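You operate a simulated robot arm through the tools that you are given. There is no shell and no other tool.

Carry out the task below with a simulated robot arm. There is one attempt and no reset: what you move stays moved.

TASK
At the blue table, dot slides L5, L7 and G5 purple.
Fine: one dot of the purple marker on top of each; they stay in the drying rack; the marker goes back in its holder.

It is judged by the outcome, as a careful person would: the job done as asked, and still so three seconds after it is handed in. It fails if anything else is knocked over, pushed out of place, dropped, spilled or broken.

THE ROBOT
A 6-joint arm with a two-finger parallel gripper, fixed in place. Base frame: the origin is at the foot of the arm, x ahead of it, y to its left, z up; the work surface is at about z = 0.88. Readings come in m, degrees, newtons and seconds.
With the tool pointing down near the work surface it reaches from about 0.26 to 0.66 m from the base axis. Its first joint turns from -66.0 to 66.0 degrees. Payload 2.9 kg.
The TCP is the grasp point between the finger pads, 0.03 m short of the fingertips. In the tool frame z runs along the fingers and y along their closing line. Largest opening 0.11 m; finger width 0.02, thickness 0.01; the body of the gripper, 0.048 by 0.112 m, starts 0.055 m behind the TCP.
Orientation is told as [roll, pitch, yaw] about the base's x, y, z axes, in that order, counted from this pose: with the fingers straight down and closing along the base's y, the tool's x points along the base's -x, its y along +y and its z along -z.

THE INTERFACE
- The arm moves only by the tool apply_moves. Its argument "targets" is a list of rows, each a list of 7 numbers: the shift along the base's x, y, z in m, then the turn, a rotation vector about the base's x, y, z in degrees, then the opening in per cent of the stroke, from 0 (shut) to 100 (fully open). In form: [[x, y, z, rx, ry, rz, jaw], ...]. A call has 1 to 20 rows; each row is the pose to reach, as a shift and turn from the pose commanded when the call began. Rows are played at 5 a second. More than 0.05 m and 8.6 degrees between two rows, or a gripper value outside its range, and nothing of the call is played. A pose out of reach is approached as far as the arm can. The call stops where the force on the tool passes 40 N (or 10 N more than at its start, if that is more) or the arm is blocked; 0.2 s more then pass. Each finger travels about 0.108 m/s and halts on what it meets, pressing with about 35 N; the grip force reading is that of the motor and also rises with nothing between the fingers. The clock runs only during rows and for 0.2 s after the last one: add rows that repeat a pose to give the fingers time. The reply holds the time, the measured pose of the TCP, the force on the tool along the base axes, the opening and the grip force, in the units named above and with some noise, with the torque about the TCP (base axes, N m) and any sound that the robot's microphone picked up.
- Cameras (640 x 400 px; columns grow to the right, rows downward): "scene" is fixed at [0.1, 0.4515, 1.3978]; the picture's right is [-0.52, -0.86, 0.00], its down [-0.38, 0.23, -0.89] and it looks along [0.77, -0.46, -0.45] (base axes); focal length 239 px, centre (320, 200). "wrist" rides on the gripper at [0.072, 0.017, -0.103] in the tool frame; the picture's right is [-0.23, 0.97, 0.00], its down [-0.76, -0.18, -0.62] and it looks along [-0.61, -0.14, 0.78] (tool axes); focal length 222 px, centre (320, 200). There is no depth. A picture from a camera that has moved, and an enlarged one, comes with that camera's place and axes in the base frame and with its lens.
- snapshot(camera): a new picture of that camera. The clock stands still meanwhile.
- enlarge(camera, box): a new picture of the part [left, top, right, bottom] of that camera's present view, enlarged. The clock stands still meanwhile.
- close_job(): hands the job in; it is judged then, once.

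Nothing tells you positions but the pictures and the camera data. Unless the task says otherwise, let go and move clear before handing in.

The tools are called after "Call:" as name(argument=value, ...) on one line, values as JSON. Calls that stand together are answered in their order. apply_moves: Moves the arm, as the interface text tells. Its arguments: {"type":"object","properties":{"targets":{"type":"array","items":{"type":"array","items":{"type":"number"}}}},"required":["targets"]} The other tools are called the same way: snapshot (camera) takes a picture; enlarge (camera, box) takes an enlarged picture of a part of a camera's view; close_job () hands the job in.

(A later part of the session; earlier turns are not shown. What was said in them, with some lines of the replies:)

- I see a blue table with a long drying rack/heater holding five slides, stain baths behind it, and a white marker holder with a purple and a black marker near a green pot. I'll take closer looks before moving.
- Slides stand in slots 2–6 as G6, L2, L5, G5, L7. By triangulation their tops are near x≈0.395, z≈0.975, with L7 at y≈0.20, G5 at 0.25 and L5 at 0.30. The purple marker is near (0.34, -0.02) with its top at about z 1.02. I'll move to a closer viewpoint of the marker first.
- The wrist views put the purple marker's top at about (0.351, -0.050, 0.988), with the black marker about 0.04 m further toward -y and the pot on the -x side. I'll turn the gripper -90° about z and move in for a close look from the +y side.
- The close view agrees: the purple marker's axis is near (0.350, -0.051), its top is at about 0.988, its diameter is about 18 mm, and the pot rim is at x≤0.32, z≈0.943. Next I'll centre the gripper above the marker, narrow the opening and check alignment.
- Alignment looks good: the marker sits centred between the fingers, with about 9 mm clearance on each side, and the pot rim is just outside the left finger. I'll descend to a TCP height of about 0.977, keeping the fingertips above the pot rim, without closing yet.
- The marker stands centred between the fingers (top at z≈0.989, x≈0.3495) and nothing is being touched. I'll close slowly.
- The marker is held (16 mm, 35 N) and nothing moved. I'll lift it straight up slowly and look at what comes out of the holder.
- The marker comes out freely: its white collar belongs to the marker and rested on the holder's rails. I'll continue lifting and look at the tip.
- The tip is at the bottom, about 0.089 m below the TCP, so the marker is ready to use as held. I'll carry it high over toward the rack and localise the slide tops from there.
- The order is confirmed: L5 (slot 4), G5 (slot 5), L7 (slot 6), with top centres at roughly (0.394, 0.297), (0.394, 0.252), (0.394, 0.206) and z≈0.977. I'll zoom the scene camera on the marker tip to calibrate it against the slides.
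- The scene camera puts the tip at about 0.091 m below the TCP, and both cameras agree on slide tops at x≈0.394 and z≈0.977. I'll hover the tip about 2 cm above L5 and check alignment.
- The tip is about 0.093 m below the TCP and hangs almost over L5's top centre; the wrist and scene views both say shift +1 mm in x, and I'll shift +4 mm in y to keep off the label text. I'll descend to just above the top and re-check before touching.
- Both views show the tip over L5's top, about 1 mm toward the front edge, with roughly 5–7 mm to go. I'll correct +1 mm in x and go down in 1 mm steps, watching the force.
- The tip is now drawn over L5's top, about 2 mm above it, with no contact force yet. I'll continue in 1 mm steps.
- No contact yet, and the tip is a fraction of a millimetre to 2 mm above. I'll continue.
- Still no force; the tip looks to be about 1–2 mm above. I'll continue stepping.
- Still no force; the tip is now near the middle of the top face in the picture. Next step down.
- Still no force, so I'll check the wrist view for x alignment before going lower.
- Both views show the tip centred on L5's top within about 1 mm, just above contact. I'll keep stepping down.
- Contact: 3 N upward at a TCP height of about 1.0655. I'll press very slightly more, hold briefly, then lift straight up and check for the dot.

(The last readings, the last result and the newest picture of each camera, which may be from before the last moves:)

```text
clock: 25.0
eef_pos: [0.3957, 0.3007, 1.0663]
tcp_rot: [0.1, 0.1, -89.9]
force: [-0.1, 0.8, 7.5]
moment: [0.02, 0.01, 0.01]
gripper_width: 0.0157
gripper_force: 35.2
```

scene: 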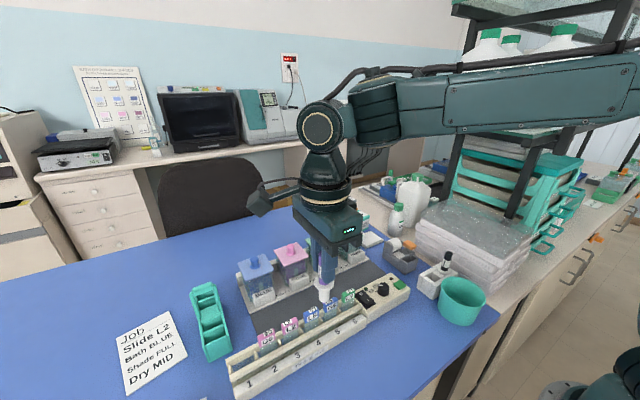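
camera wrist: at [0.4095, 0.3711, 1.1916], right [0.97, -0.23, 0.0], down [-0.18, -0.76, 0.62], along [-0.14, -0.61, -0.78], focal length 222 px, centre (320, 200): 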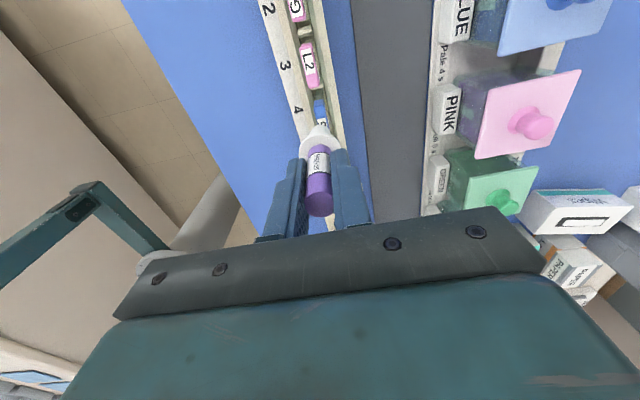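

Call:
apply_moves(targets=[[0, 0, 0.001, 0, 0, 0, 0], [0, 0, 0.003, 0, 0, 0, 0], [0, 0, 0.008, 0, 0, 0, 0], [0, 0, 0.016, 0, 0, 0, 0], [0, 0, 0.026, 0, 0, 0, 0], [0, 0, 0.036, 0, 0, 0, 0], [0, 0, 0.036, 0, 0, 0, 0]])

Call:
enlarge(camera="scene", box=[295, 285, 335, 325])

Call:
enlarge(camera="wrist", box=[280, 60, 360, 160])

```text
clock: 26.6
eef_pos: [0.3943, 0.3015, 1.1013]
tcp_rot: [0.1, 0.0, -90.0]
force: [0.6, 1.5, -0.9]
moment: [-0.01, 0.0, 0.01]
gripper_width: 0.016
gripper_force: 34.9
```

```text
10.00 times, centred on (315, 305) of scene
camera zoom: at [0.1, 0.4515, 1.3978], right [-0.52, -0.86, 0.0], down [-0.38, 0.23, -0.89], along [0.77, -0.46, -0.45], focal length 2388 px, centre (370, -850)
```

zoom: 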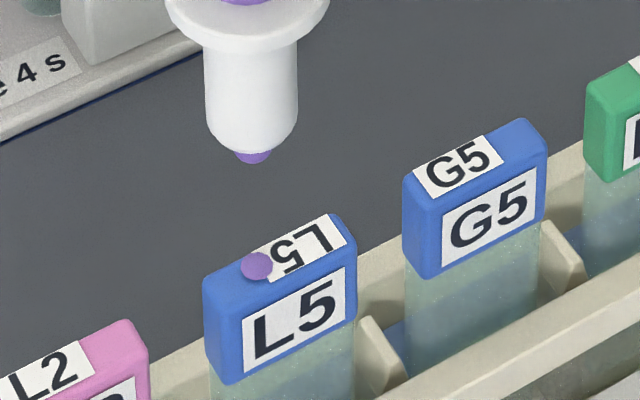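

```text
4.00 times, centred on (320, 110) of wrist
camera zoom: at [0.4114, 0.3748, 1.2031], right [0.97, -0.23, 0.0], down [-0.18, -0.76, 0.62], along [-0.14, -0.61, -0.78], focal length 888 px, centre (320, 560)
```

zoom: 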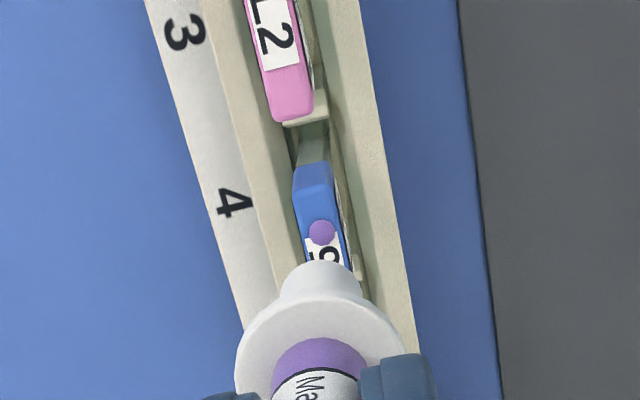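

A clean purple dot is on L5's top and the slide hasn't moved. Next is G5: I'll move at height, then hover about 8 mm above its top, slightly toward -y to keep off the label text.

Call:
apply_moves(targets=[[0, -0.015, 0, 0, 0, 0, 0], [-0.0003, -0.03, 0, 0, 0, 0, 0], [-0.0005, -0.045, 0, 0, 0, 0, 0], [-0.0005, -0.0585, 0, 0, 0, 0, 0], [-0.0005, -0.0585, -0.01, 0, 0, 0, 0], [-0.0005, -0.0585, -0.02, 0, 0, 0, 0], [-0.0005, -0.0585, -0.026, 0, 0, 0, 0], [-0.0005, -0.0585, -0.026, 0, 0, 0, 0]])

Call:
enlarge(camera="scene", box=[315, 285, 345, 310])

Call:
enlarge(camera="wrist", box=[290, 70, 350, 150])

```text
clock: 28.4
eef_pos: [0.3951, 0.2434, 1.0736]
tcp_rot: [-0.1, 0.1, -90.0]
force: [0.9, 0.3, 0.1]
moment: [0.01, -0.02, -0.01]
gripper_width: 0.016
gripper_force: 35.4
```

```text
16.00 times, centred on (330, 298) of scene
camera zoom: at [0.1, 0.4515, 1.3978], right [-0.52, -0.86, 0.0], down [-0.38, 0.23, -0.89], along [0.77, -0.46, -0.45], focal length 3821 px, centre (160, -1360)
```

zoom: 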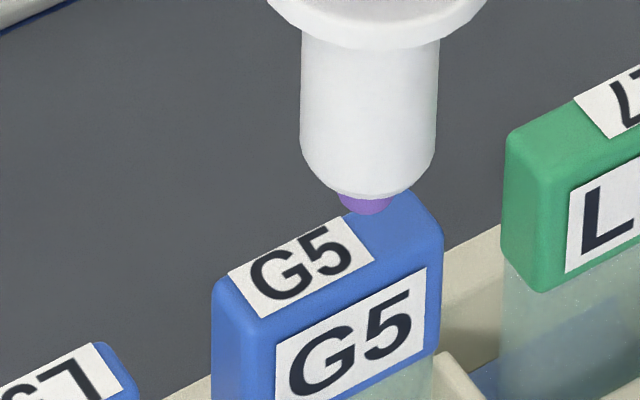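

```text
5.00 times, centred on (320, 110) of wrist
camera zoom: at [0.4108, 0.3162, 1.1768], right [0.97, -0.23, 0.0], down [-0.18, -0.76, 0.62], along [-0.14, -0.61, -0.78], focal length 1111 px, centre (320, 650)
```

zoom: 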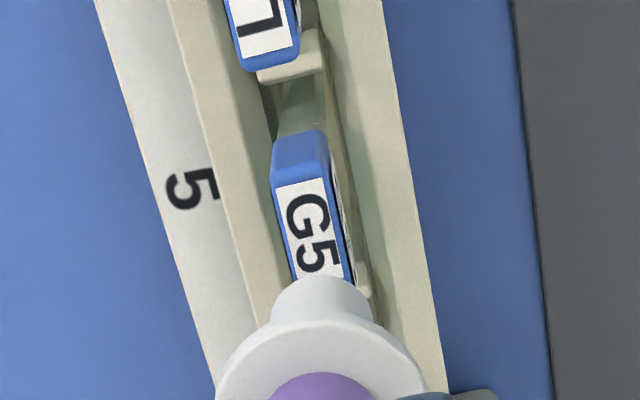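

The tip is lined up with G5's top. I'll shift +0.5 mm in x and -3 mm in y so the dot lands on the clear blue area, then descend to just above contact.

Call:
apply_moves(targets=[[0.0005, -0.003, 0, 0, 0, 0, 0], [0.0005, -0.003, -0.002, 0, 0, 0, 0], [0.0005, -0.003, -0.004, 0, 0, 0, 0], [0.0005, -0.003, -0.0055, 0, 0, 0, 0], [0.0005, -0.003, -0.007, 0, 0, 0, 0]])

Call:
enlarge(camera="scene", box=[315, 285, 345, 310])

Call:
enlarge(camera="wrist", box=[290, 70, 350, 150])

```text
clock: 29.6
eef_pos: [0.3948, 0.2404, 1.0683]
tcp_rot: [-0.1, -0.1, -90.0]
force: [-0.5, -0.2, -0.5]
moment: [0.02, -0.03, 0.0]
gripper_width: 0.0158
gripper_force: 35.3
```

```text
16.00 times, centred on (330, 298) of scene
camera zoom: at [0.1, 0.4515, 1.3978], right [-0.52, -0.86, 0.0], down [-0.38, 0.23, -0.89], along [0.77, -0.46, -0.45], focal length 3821 px, centre (160, -1360)
```

zoom: 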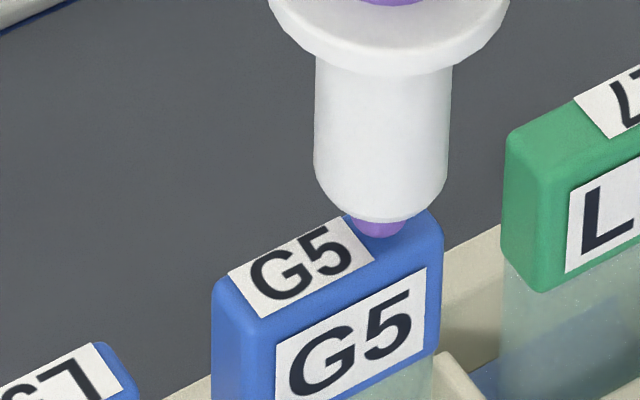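

```text
5.00 times, centred on (320, 110) of wrist
camera zoom: at [0.4114, 0.3134, 1.1702], right [0.97, -0.23, 0.0], down [-0.18, -0.76, 0.62], along [-0.14, -0.61, -0.78], focal length 1111 px, centre (320, 650)
```

zoom: 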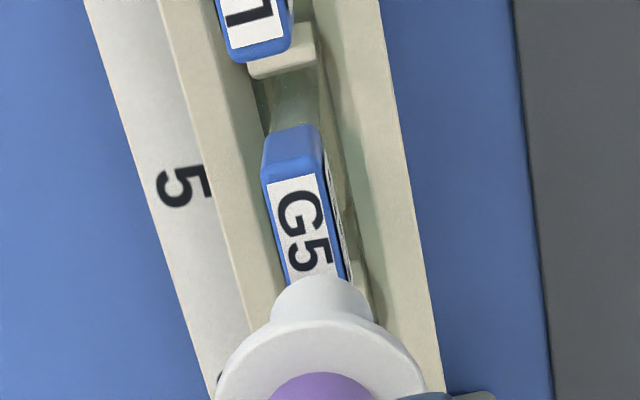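

Aligned in both views, about 2 mm above contact. I'll step down gently.

Call:
apply_moves(targets=[[0, 0, -0.0005, 0, 0, 0, 0], [0, 0, -0.001, 0, 0, 0, 0], [0, 0, -0.0015, 0, 0, 0, 0], [0, 0, -0.002, 0, 0, 0, 0]])

```text
clock: 30.6
eef_pos: [0.3949, 0.2384, 1.0667]
tcp_rot: [-0.1, 0.1, -90.0]
force: [1.2, -0.1, 1.7]
moment: [0.02, 0.02, -0.03]
gripper_width: 0.0159
gripper_force: 35.0
```

Call:
apply_moves(targets=[[0, 0, -0.0005, 0, 0, 0, 0], [0, 0, -0.0005, 0, 0, 0, 0]])

Call:
enlarge(camera="scene", box=[315, 285, 345, 310])

```text
clock: 31.2
eef_pos: [0.3955, 0.2402, 1.0657]
tcp_rot: [0.1, 0.0, -89.9]
force: [0.4, -0.8, 7.0]
moment: [-0.06, 0.02, 0.01]
gripper_width: 0.0156
gripper_force: 35.6
```

```text
16.00 times, centred on (330, 298) of scene
camera zoom: at [0.0999, 0.4514, 1.3978], right [-0.52, -0.86, 0.0], down [-0.38, 0.23, -0.89], along [0.77, -0.46, -0.45], focal length 3821 px, centre (160, -1360)
```

zoom: 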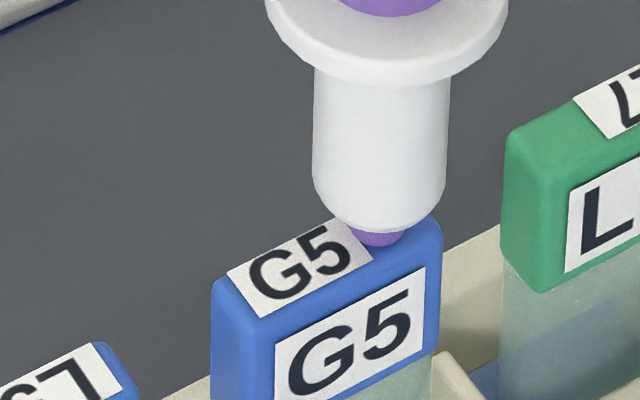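

Contact at 7 N on G5. I'll lift straight up and check the dot.

Call:
apply_moves(targets=[[0, 0, 0.001, 0, 0, 0, 0], [0, 0, 0.003, 0, 0, 0, 0], [0, 0, 0.008, 0, 0, 0, 0], [0, 0, 0.016, 0, 0, 0, 0], [0, 0, 0.026, 0, 0, 0, 0], [0, 0, 0.036, 0, 0, 0, 0], [0, 0, 0.036, 0, 0, 0, 0]])

Call:
enlarge(camera="scene", box=[300, 275, 355, 325])

```text
clock: 32.8
eef_pos: [0.3963, 0.2389, 1.1002]
tcp_rot: [0.0, -0.1, -90.1]
force: [-0.7, 0.4, -1.3]
moment: [0.0, -0.02, 0.03]
gripper_width: 0.0157
gripper_force: 34.9
```

```text
8.00 times, centred on (328, 300) of scene
camera zoom: at [0.1, 0.4515, 1.3978], right [-0.52, -0.86, 0.0], down [-0.38, 0.23, -0.89], along [0.77, -0.46, -0.45], focal length 1910 px, centre (260, -600)
```

zoom: 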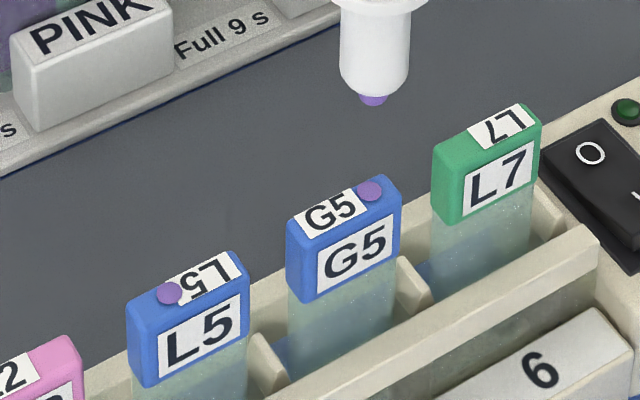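

G5 has its dot on the clear blue area. For L7 the free green area is at about (0.396, 0.2095), so I'll move there at height and hover.

Call:
apply_moves(targets=[[0, -0.01, 0, 0, 0, 0, 0], [0, -0.02, 0, 0, 0, 0, 0], [0, -0.0305, 0, 0, 0, 0, 0], [0, -0.0305, -0.01, 0, 0, 0, 0], [0, -0.0305, -0.02, 0, 0, 0, 0], [0, -0.0305, -0.028, 0, 0, 0, 0], [0, -0.0305, -0.031, 0, 0, 0, 0], [0, -0.0305, -0.031, 0, 0, 0, 0]])

Call:
enlarge(camera="scene", box=[330, 275, 360, 300])

Call:
enlarge(camera="wrist", box=[290, 70, 350, 150])

```text
clock: 34.6
eef_pos: [0.3958, 0.2082, 1.0696]
tcp_rot: [0.0, 0.0, -90.0]
force: [-0.3, -0.4, 0.8]
moment: [-0.02, 0.05, 0.02]
gripper_width: 0.0159
gripper_force: 35.3
```

```text
16.00 times, centred on (345, 288) of scene
camera zoom: at [0.1, 0.4515, 1.3978], right [-0.52, -0.86, 0.0], down [-0.38, 0.23, -0.89], along [0.77, -0.46, -0.45], focal length 3821 px, centre (-80, -1200)
```

zoom: 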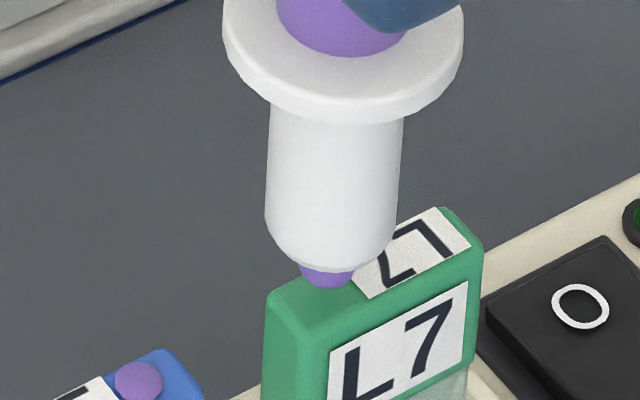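

```text
5.00 times, centred on (320, 110) of wrist
camera zoom: at [0.4115, 0.2822, 1.1725], right [0.97, -0.23, 0.0], down [-0.18, -0.76, 0.62], along [-0.14, -0.61, -0.78], focal length 1111 px, centre (320, 650)
```

zoom: 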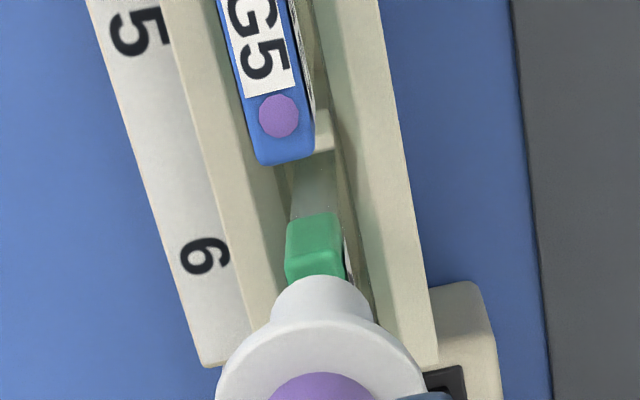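

The tip is over L7's clear green area, centred in both views. I'll descend gently to just before contact, then step.

Call:
apply_moves(targets=[[0, 0, -0.001, 0, 0, 0, 0], [0, 0, -0.002, 0, 0, 0, 0], [0, 0, -0.003, 0, 0, 0, 0], [0, 0, -0.0035, 0, 0, 0, 0], [0, 0, -0.004, 0, 0, 0, 0]])

```text
clock: 35.8
eef_pos: [0.3957, 0.2077, 1.0655]
tcp_rot: [0.0, 0.0, -89.9]
force: [-0.2, -0.9, -0.6]
moment: [0.0, 0.02, -0.01]
gripper_width: 0.0157
gripper_force: 35.0
```

Call:
apply_moves(targets=[[0, 0, -0.0005, 0, 0, 0, 0], [0, 0, -0.001, 0, 0, 0, 0]])

Call:
enlarge(camera="scene", box=[330, 275, 360, 300])

```text
clock: 36.4
eef_pos: [0.3966, 0.2089, 1.0658]
tcp_rot: [0.1, 0.0, -90.0]
force: [-0.2, -1.3, 3.3]
moment: [-0.04, -0.03, 0.01]
gripper_width: 0.0157
gripper_force: 35.1
```

```text
16.00 times, centred on (345, 288) of scene
camera zoom: at [0.0999, 0.4515, 1.3978], right [-0.52, -0.86, 0.0], down [-0.38, 0.23, -0.89], along [0.77, -0.46, -0.45], focal length 3821 px, centre (-80, -1200)
```

zoom: 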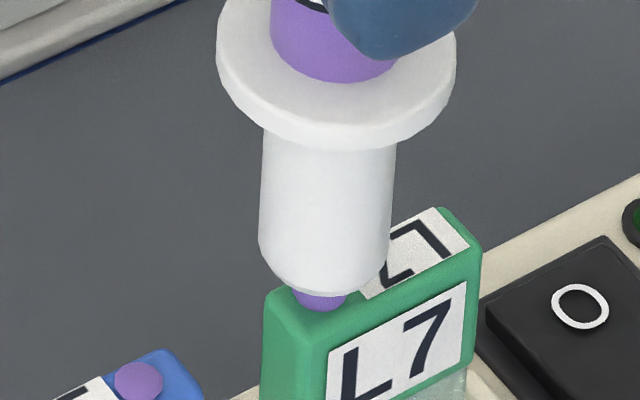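

Contact at 3 N on L7. I'll press slightly as on the others, then lift straight up.

Call:
apply_moves(targets=[[0, 0, -0.0005, 0, 0, 0, 0], [0, 0, -0.0005, 0, 0, 0, 0]])

Call:
apply_moves(targets=[[0, 0, 0.001, 0, 0, 0, 0], [0, 0, 0.003, 0, 0, 0, 0], [0, 0, 0.008, 0, 0, 0, 0], [0, 0, 0.016, 0, 0, 0, 0], [0, 0, 0.03, 0, 0, 0, 0], [0, 0, 0.05, 0, 0, 0, 0], [0, 0, 0.07, 0, 0, 0, 0], [0, 0, 0.085, 0, 0, 0, 0], [0, 0, 0.085, 0, 0, 0, 0]])

Call:
enlarge(camera="scene", box=[270, 260, 370, 350])

Call:
enlarge(camera="wrist", box=[270, 0, 390, 160])

```text
clock: 37.0
eef_pos: [0.3962, 0.2086, 1.0657]
tcp_rot: [0.0, 0.1, -90.0]
force: [-0.5, -1.3, 10.4]
moment: [-0.09, -0.02, -0.01]
gripper_width: 0.0161
gripper_force: 35.3
```

```text
clock: 39.0
eef_pos: [0.3961, 0.2092, 1.1497]
tcp_rot: [0.0, 0.0, -90.0]
force: [-0.7, 0.6, 0.5]
moment: [0.02, -0.03, 0.04]
gripper_width: 0.0159
gripper_force: 35.1
```

```text
4.44 times, centred on (320, 305) of scene
camera zoom: at [0.1, 0.4515, 1.3978], right [-0.52, -0.86, 0.0], down [-0.38, 0.23, -0.89], along [0.77, -0.46, -0.45], focal length 1061 px, centre (320, -267)
```

zoom: 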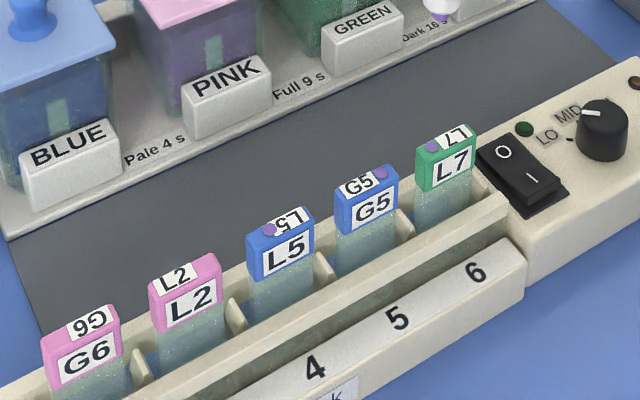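

```text
2.50 times, centred on (330, 80) of wrist
camera zoom: at [0.4116, 0.2825, 1.2528], right [0.97, -0.23, 0.0], down [-0.18, -0.76, 0.62], along [-0.14, -0.61, -0.78], focal length 555 px, centre (295, 500)
```

zoom: 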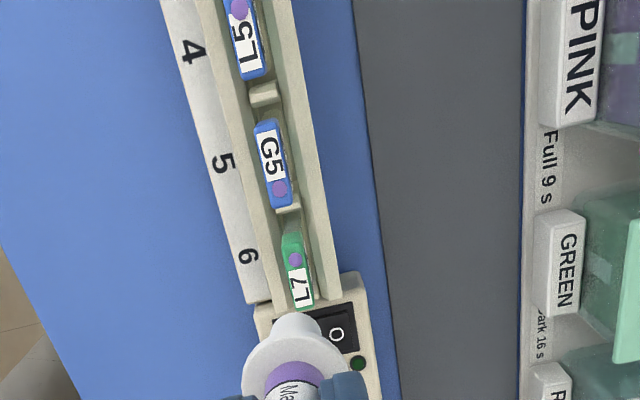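

All three slides (L5, G5, L7) carry one clean purple dot each and stand upright in the rack. Now I'll carry the marker at height back to above its holder slot.

Call:
apply_moves(targets=[[-0.003, -0.015, 0, 0, 0, 0, 0], [-0.008, -0.045, 0, 0, 0, 0, 0], [-0.014, -0.08, 0, 0, 0, 0, 0], [-0.02, -0.115, 0, 0, 0, 0, 0], [-0.026, -0.15, 0, 0, 0, 0, 0], [-0.032, -0.185, 0, 0, 0, 0, 0], [-0.038, -0.215, -0.002, 0, 0, 0, 0], [-0.043, -0.245, -0.005, 0, 0, 0, 0], [-0.046, -0.257, -0.008, 0, 0, 0, 0], [-0.046, -0.2615, -0.015, 0, 0, 0, 0], [-0.046, -0.2615, -0.015, 0, 0, 0, 0]])

Call:
enlarge(camera="wrist", box=[240, 60, 420, 240])

Call:
enlarge(camera="scene", box=[400, 180, 500, 300])

```text
clock: 41.4
eef_pos: [0.3494, -0.0533, 1.1341]
tcp_rot: [-0.1, 0.1, -90.0]
force: [0.7, 0.0, 0.4]
moment: [0.0, 0.0, 0.01]
gripper_width: 0.0158
gripper_force: 35.3
```

```text
2.22 times, centred on (330, 150) of wrist
camera zoom: at [0.3656, 0.0213, 1.2374], right [0.97, -0.23, 0.0], down [-0.18, -0.76, 0.62], along [-0.14, -0.61, -0.78], focal length 494 px, centre (298, 311)
```

zoom: 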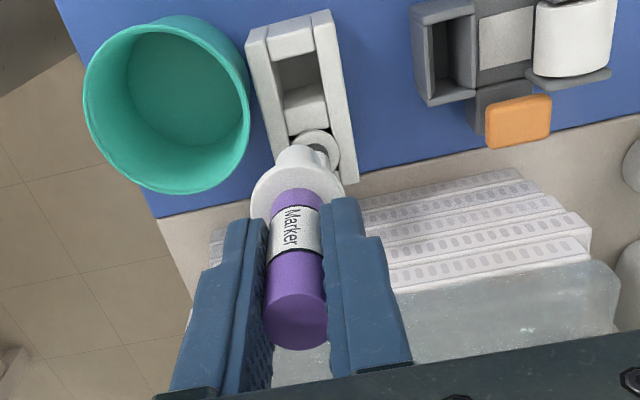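

```text
3.33 times, centred on (450, 240) of scene
camera zoom: at [0.1, 0.4515, 1.3978], right [-0.52, -0.86, 0.0], down [-0.38, 0.23, -0.89], along [0.77, -0.46, -0.45], focal length 796 px, centre (-113, 67)
```

zoom: 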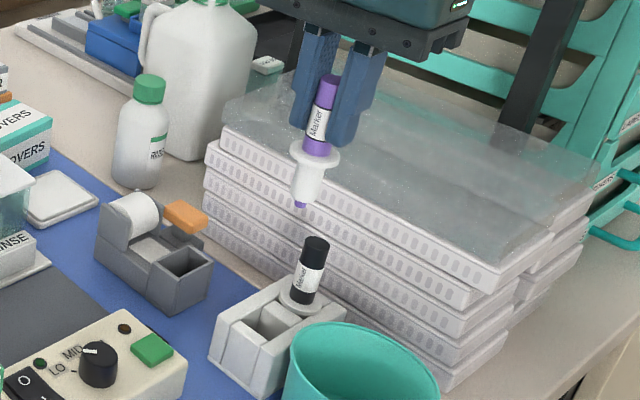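

The marker hangs exactly as when lifted and the holder hasn't moved. I'll retrace straight down to the original grasp height, stopping first just above the slot to check.

Call:
apply_moves(targets=[[0, 0, -0.02, 0, 0, 0, 0], [0, 0, -0.04, 0, 0, 0, 0], [0, 0, -0.06, 0, 0, 0, 0], [0, 0, -0.08, 0, 0, 0, 0], [0, 0, -0.095, 0, 0, 0, 0], [0, 0, -0.105, 0, 0, 0, 0], [0, 0, -0.105, 0, 0, 0, 0]])

Call:
enlarge(camera="wrist", box=[260, 60, 380, 180])

Call:
enlarge(camera="scene", box=[420, 220, 480, 310])

```text
clock: 43.0
eef_pos: [0.349, -0.0516, 1.0292]
tcp_rot: [0.0, 0.0, -90.0]
force: [0.4, -0.3, -0.8]
moment: [0.04, 0.0, 0.02]
gripper_width: 0.0157
gripper_force: 35.2
```

```text
3.33 times, centred on (320, 120) of wrist
camera zoom: at [0.3654, 0.0217, 1.132], right [0.97, -0.23, 0.0], down [-0.18, -0.76, 0.62], along [-0.14, -0.61, -0.78], focal length 740 px, centre (320, 467)
```

zoom: 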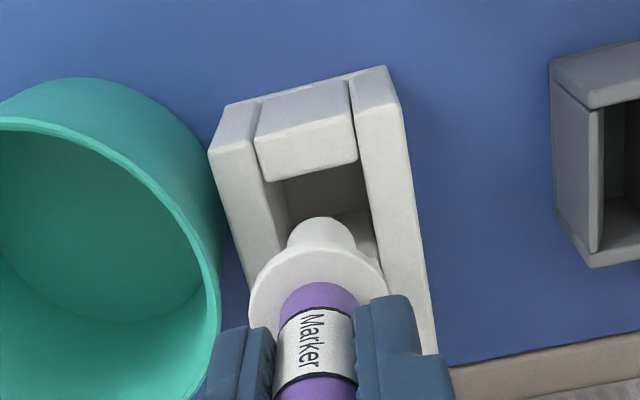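

```text
4.44 times, centred on (450, 265) of scene
camera zoom: at [0.1, 0.4515, 1.3978], right [-0.52, -0.86, 0.0], down [-0.38, 0.23, -0.89], along [0.77, -0.46, -0.45], focal length 1061 px, centre (-258, -89)
```

zoom: 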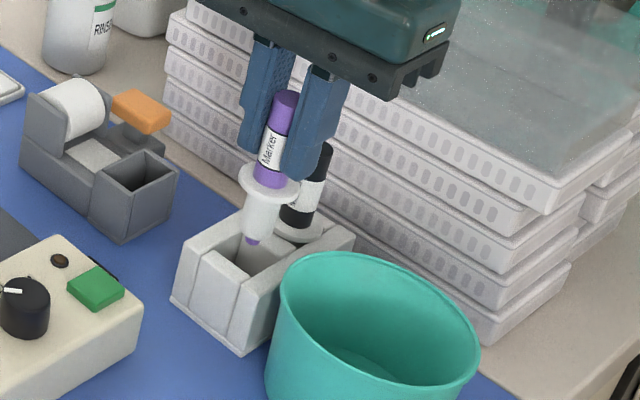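

The tip is right above its slot and aligned. I'll lower it slowly, watching force.

Call:
apply_moves(targets=[[0, 0, -0.005, 0, 0, 0, 0], [0, 0, -0.01, 0, 0, 0, 0], [0, 0, -0.015, 0, 0, 0, 0], [0, 0, -0.02, 0, 0, 0, 0], [0, 0, -0.025, 0, 0, 0, 0], [0, 0, -0.03, 0, 0, 0, 0], [0, 0, -0.035, 0, 0, 0, 0], [0, 0, -0.04, 0, 0, 0, 0], [0, 0, -0.044, 0, 0, 0, 0], [0, 0, -0.048, 0, 0, 0, 0]])

Call:
enlarge(camera="wrist", box=[260, 60, 380, 180])

Call:
enlarge(camera="scene", box=[420, 220, 480, 310])

```text
clock: 45.2
eef_pos: [0.3503, -0.0521, 0.981]
tcp_rot: [0.0, -0.1, -90.0]
force: [-1.0, -0.4, -0.4]
moment: [0.03, 0.0, -0.04]
gripper_width: 0.0157
gripper_force: 35.2
```

```text
3.33 times, centred on (320, 120) of wrist
camera zoom: at [0.3658, 0.0211, 1.0841], right [0.97, -0.23, 0.0], down [-0.18, -0.76, 0.62], along [-0.14, -0.61, -0.78], focal length 740 px, centre (320, 467)
```

zoom: 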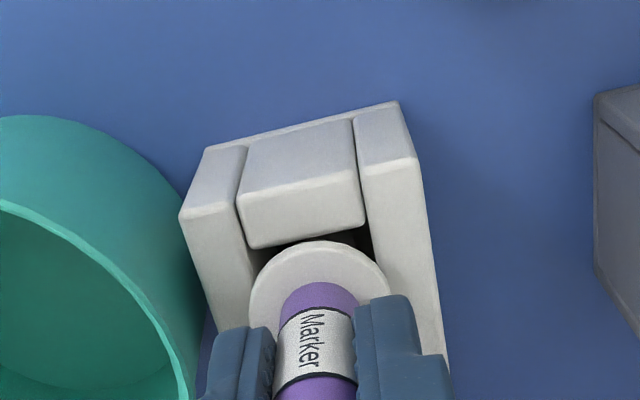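

```text
4.44 times, centred on (450, 265) of scene
camera zoom: at [0.1, 0.4515, 1.3978], right [-0.52, -0.86, 0.0], down [-0.38, 0.23, -0.89], along [0.77, -0.46, -0.45], focal length 1061 px, centre (-258, -89)
```

zoom: 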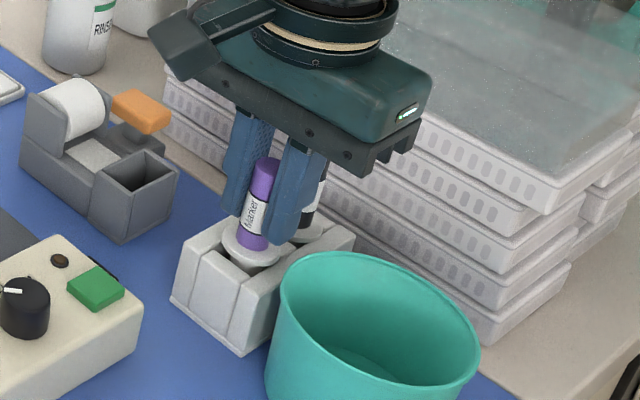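

The marker is in its slot with about 4 mm to go and no force. I'll finish the descent in small steps until the collar touches.

Call:
apply_moves(targets=[[0, 0, -0.001, 0, 0, 0, 0], [0, 0, -0.002, 0, 0, 0, 0], [0, 0, -0.003, 0, 0, 0, 0], [0, 0, -0.004, 0, 0, 0, 0]])

```text
clock: 46.2
eef_pos: [0.349, -0.0526, 0.977]
tcp_rot: [0.0, -0.1, -90.0]
force: [-0.8, 0.2, 0.0]
moment: [0.0, 0.0, -0.03]
gripper_width: 0.0156
gripper_force: 35.0
```

Call:
apply_moves(targets=[[0, 0, -0.0005, 0, 0, 0, 0], [0, 0, -0.0005, 0, 0, 0, 0]])

Call:
enlarge(camera="wrist", box=[260, 60, 380, 180])

Call:
enlarge(camera="scene", box=[420, 240, 480, 300])

```text
clock: 46.8
eef_pos: [0.3498, -0.0531, 0.9768]
tcp_rot: [0.0, 0.0, -89.9]
force: [-0.8, -0.4, 4.7]
moment: [-0.05, 0.04, 0.01]
gripper_width: 0.016
gripper_force: 35.0
```

```text
3.33 times, centred on (320, 120) of wrist
camera zoom: at [0.3656, 0.0213, 1.08], right [0.97, -0.23, 0.0], down [-0.18, -0.76, 0.62], along [-0.14, -0.61, -0.78], focal length 740 px, centre (320, 467)
```

zoom: 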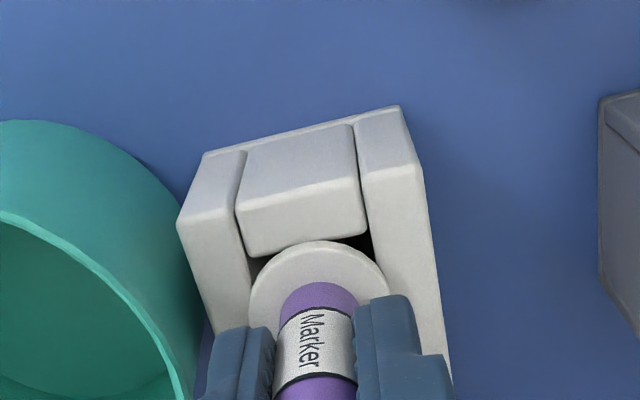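

```text
6.67 times, centred on (450, 270) of scene
camera zoom: at [0.0999, 0.4515, 1.3978], right [-0.52, -0.86, 0.0], down [-0.38, 0.23, -0.89], along [0.77, -0.46, -0.45], focal length 1592 px, centre (-547, -267)
```

zoom: 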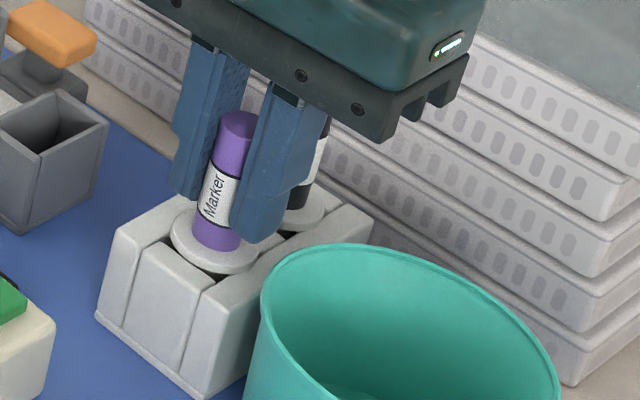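

The collar is seated on the rails (about 5 N of support). I'll open gradually to the same 34% opening as before so the finger stays clear of the pot.

Call:
apply_moves(targets=[[0, 0, 0, 0, 0, 0, 10], [0, 0, 0, 0, 0, 0, 15], [0, 0, 0, 0, 0, 0, 18], [0, 0, 0, 0, 0, 0, 22], [0, 0, 0, 0, 0, 0, 27], [0, 0, 0, 0, 0, 0, 32], [0, 0, 0, 0, 0, 0, 34], [0, 0, 0, 0, 0, 0, 34]])

Call:
enlarge(camera="wrist", box=[240, 60, 420, 240])

Call:
enlarge(camera="scene", box=[420, 240, 480, 300])

```text
clock: 48.6
eef_pos: [0.3493, -0.0529, 0.9773]
tcp_rot: [0.0, 0.0, -90.0]
force: [-0.3, -0.2, -0.8]
moment: [0.0, 0.02, 0.02]
gripper_width: 0.0375
gripper_force: 0.1
```

```text
2.22 times, centred on (330, 150) of wrist
camera zoom: at [0.3656, 0.0213, 1.0798], right [0.97, -0.23, 0.0], down [-0.18, -0.76, 0.62], along [-0.14, -0.61, -0.78], focal length 494 px, centre (298, 311)
```

zoom: 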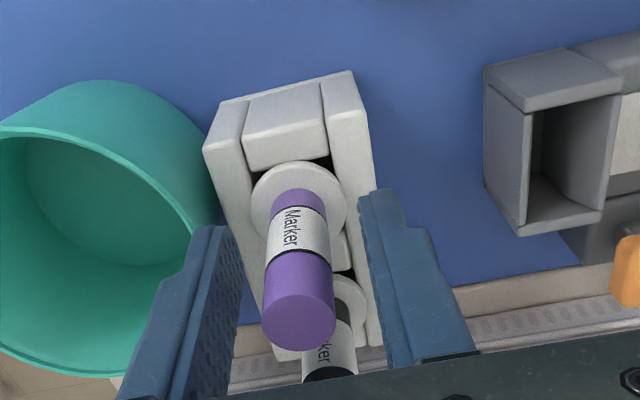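

```text
6.67 times, centred on (450, 270) of scene
camera zoom: at [0.1, 0.4515, 1.3978], right [-0.52, -0.86, 0.0], down [-0.38, 0.23, -0.89], along [0.77, -0.46, -0.45], focal length 1592 px, centre (-547, -267)
```

zoom: 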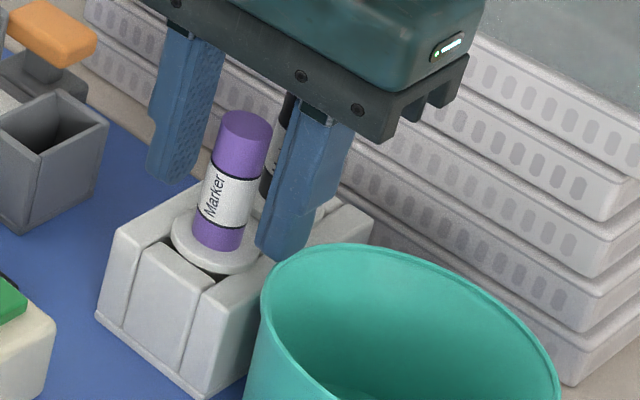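

The marker stands freely in its slot as at the start, and the fingers are clear of it. I'll rise straight up and move away, then check everything.

Call:
apply_moves(targets=[[0, 0, 0.01, 0, 0, 0, 34], [0, 0, 0.022, 0, 0, 0, 34], [0, 0, 0.036, 0, 0, 0, 34], [0, 0, 0.055, 0, 0, 0, 34], [0, 0, 0.075, 0, 0, 0, 34], [0, 0, 0.1, 0, 0, 0, 34], [0, 0, 0.13, 0, 0, 0, 34], [0, 0, 0.16, 0, 0, 0, 34], [0, 0, 0.19, 0, 0, 0, 34], [0, 0, 0.19, 0, 0, 0, 34]])

Call:
snapshot(camera="scene")

Call:
enlarge(camera="scene", box=[400, 220, 500, 330])

Call:
enlarge(camera="scene", box=[220, 270, 420, 400])

Call:
snapshot(camera="wrist")

```text
clock: 50.8
eef_pos: [0.3475, -0.0525, 1.167]
tcp_rot: [0.0, 0.0, -90.0]
force: [0.9, 0.1, 0.0]
moment: [-0.01, -0.02, 0.04]
gripper_width: 0.0373
gripper_force: 0.1
```

```text
taken
```

scene: 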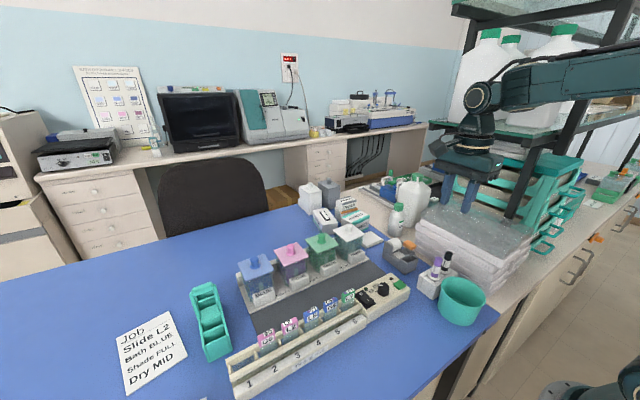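

```text
3.64 times, centred on (450, 275) of scene
camera zoom: at [0.1, 0.4515, 1.3978], right [-0.52, -0.86, 0.0], down [-0.38, 0.23, -0.89], along [0.77, -0.46, -0.45], focal length 868 px, centre (-153, -73)
```

zoom: 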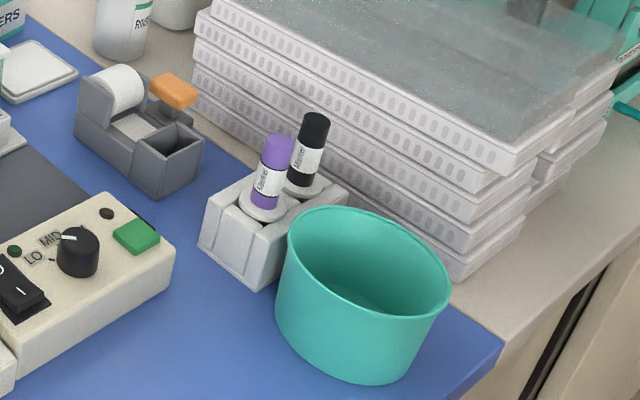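

```text
3.08 times, centred on (320, 335) of scene
camera zoom: at [0.1, 0.4515, 1.3978], right [-0.52, -0.86, 0.0], down [-0.38, 0.23, -0.89], along [0.77, -0.46, -0.45], focal length 735 px, centre (320, -215)
```

zoom: 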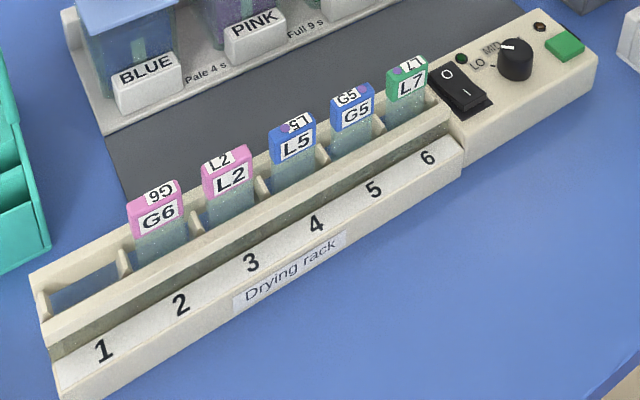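

```text
taken
camera wrist: at [0.3651, 0.021, 1.2702], right [0.97, -0.23, 0.0], down [-0.18, -0.76, 0.62], along [-0.14, -0.61, -0.78], focal length 222 px, centre (320, 200)
```

wrist: 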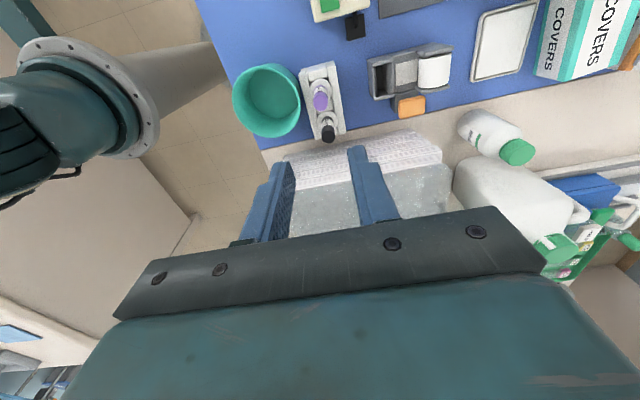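

L5, G5 and L7 each carry one purple dot and stand in the rack. The purple marker is back upright in its holder, everything else looks unmoved, and the arm is clear. The "Job" card on the table is not part of this task, so I'm handing in.

Call:
close_job()

```text
The job is handed in.
```

Slides L5, L7 and G5 each have one purple dot on top, and all three are still upright in the drying rack. I kept the dots mostly clear of the label text, though the one on L5 slightly overlaps the edge of its label.

The purple marker is back in its holder. In the last pictures nothing else had been moved or knocked over, and the gripper was open and well clear. The job is handed in, but no verdict has come back yet.
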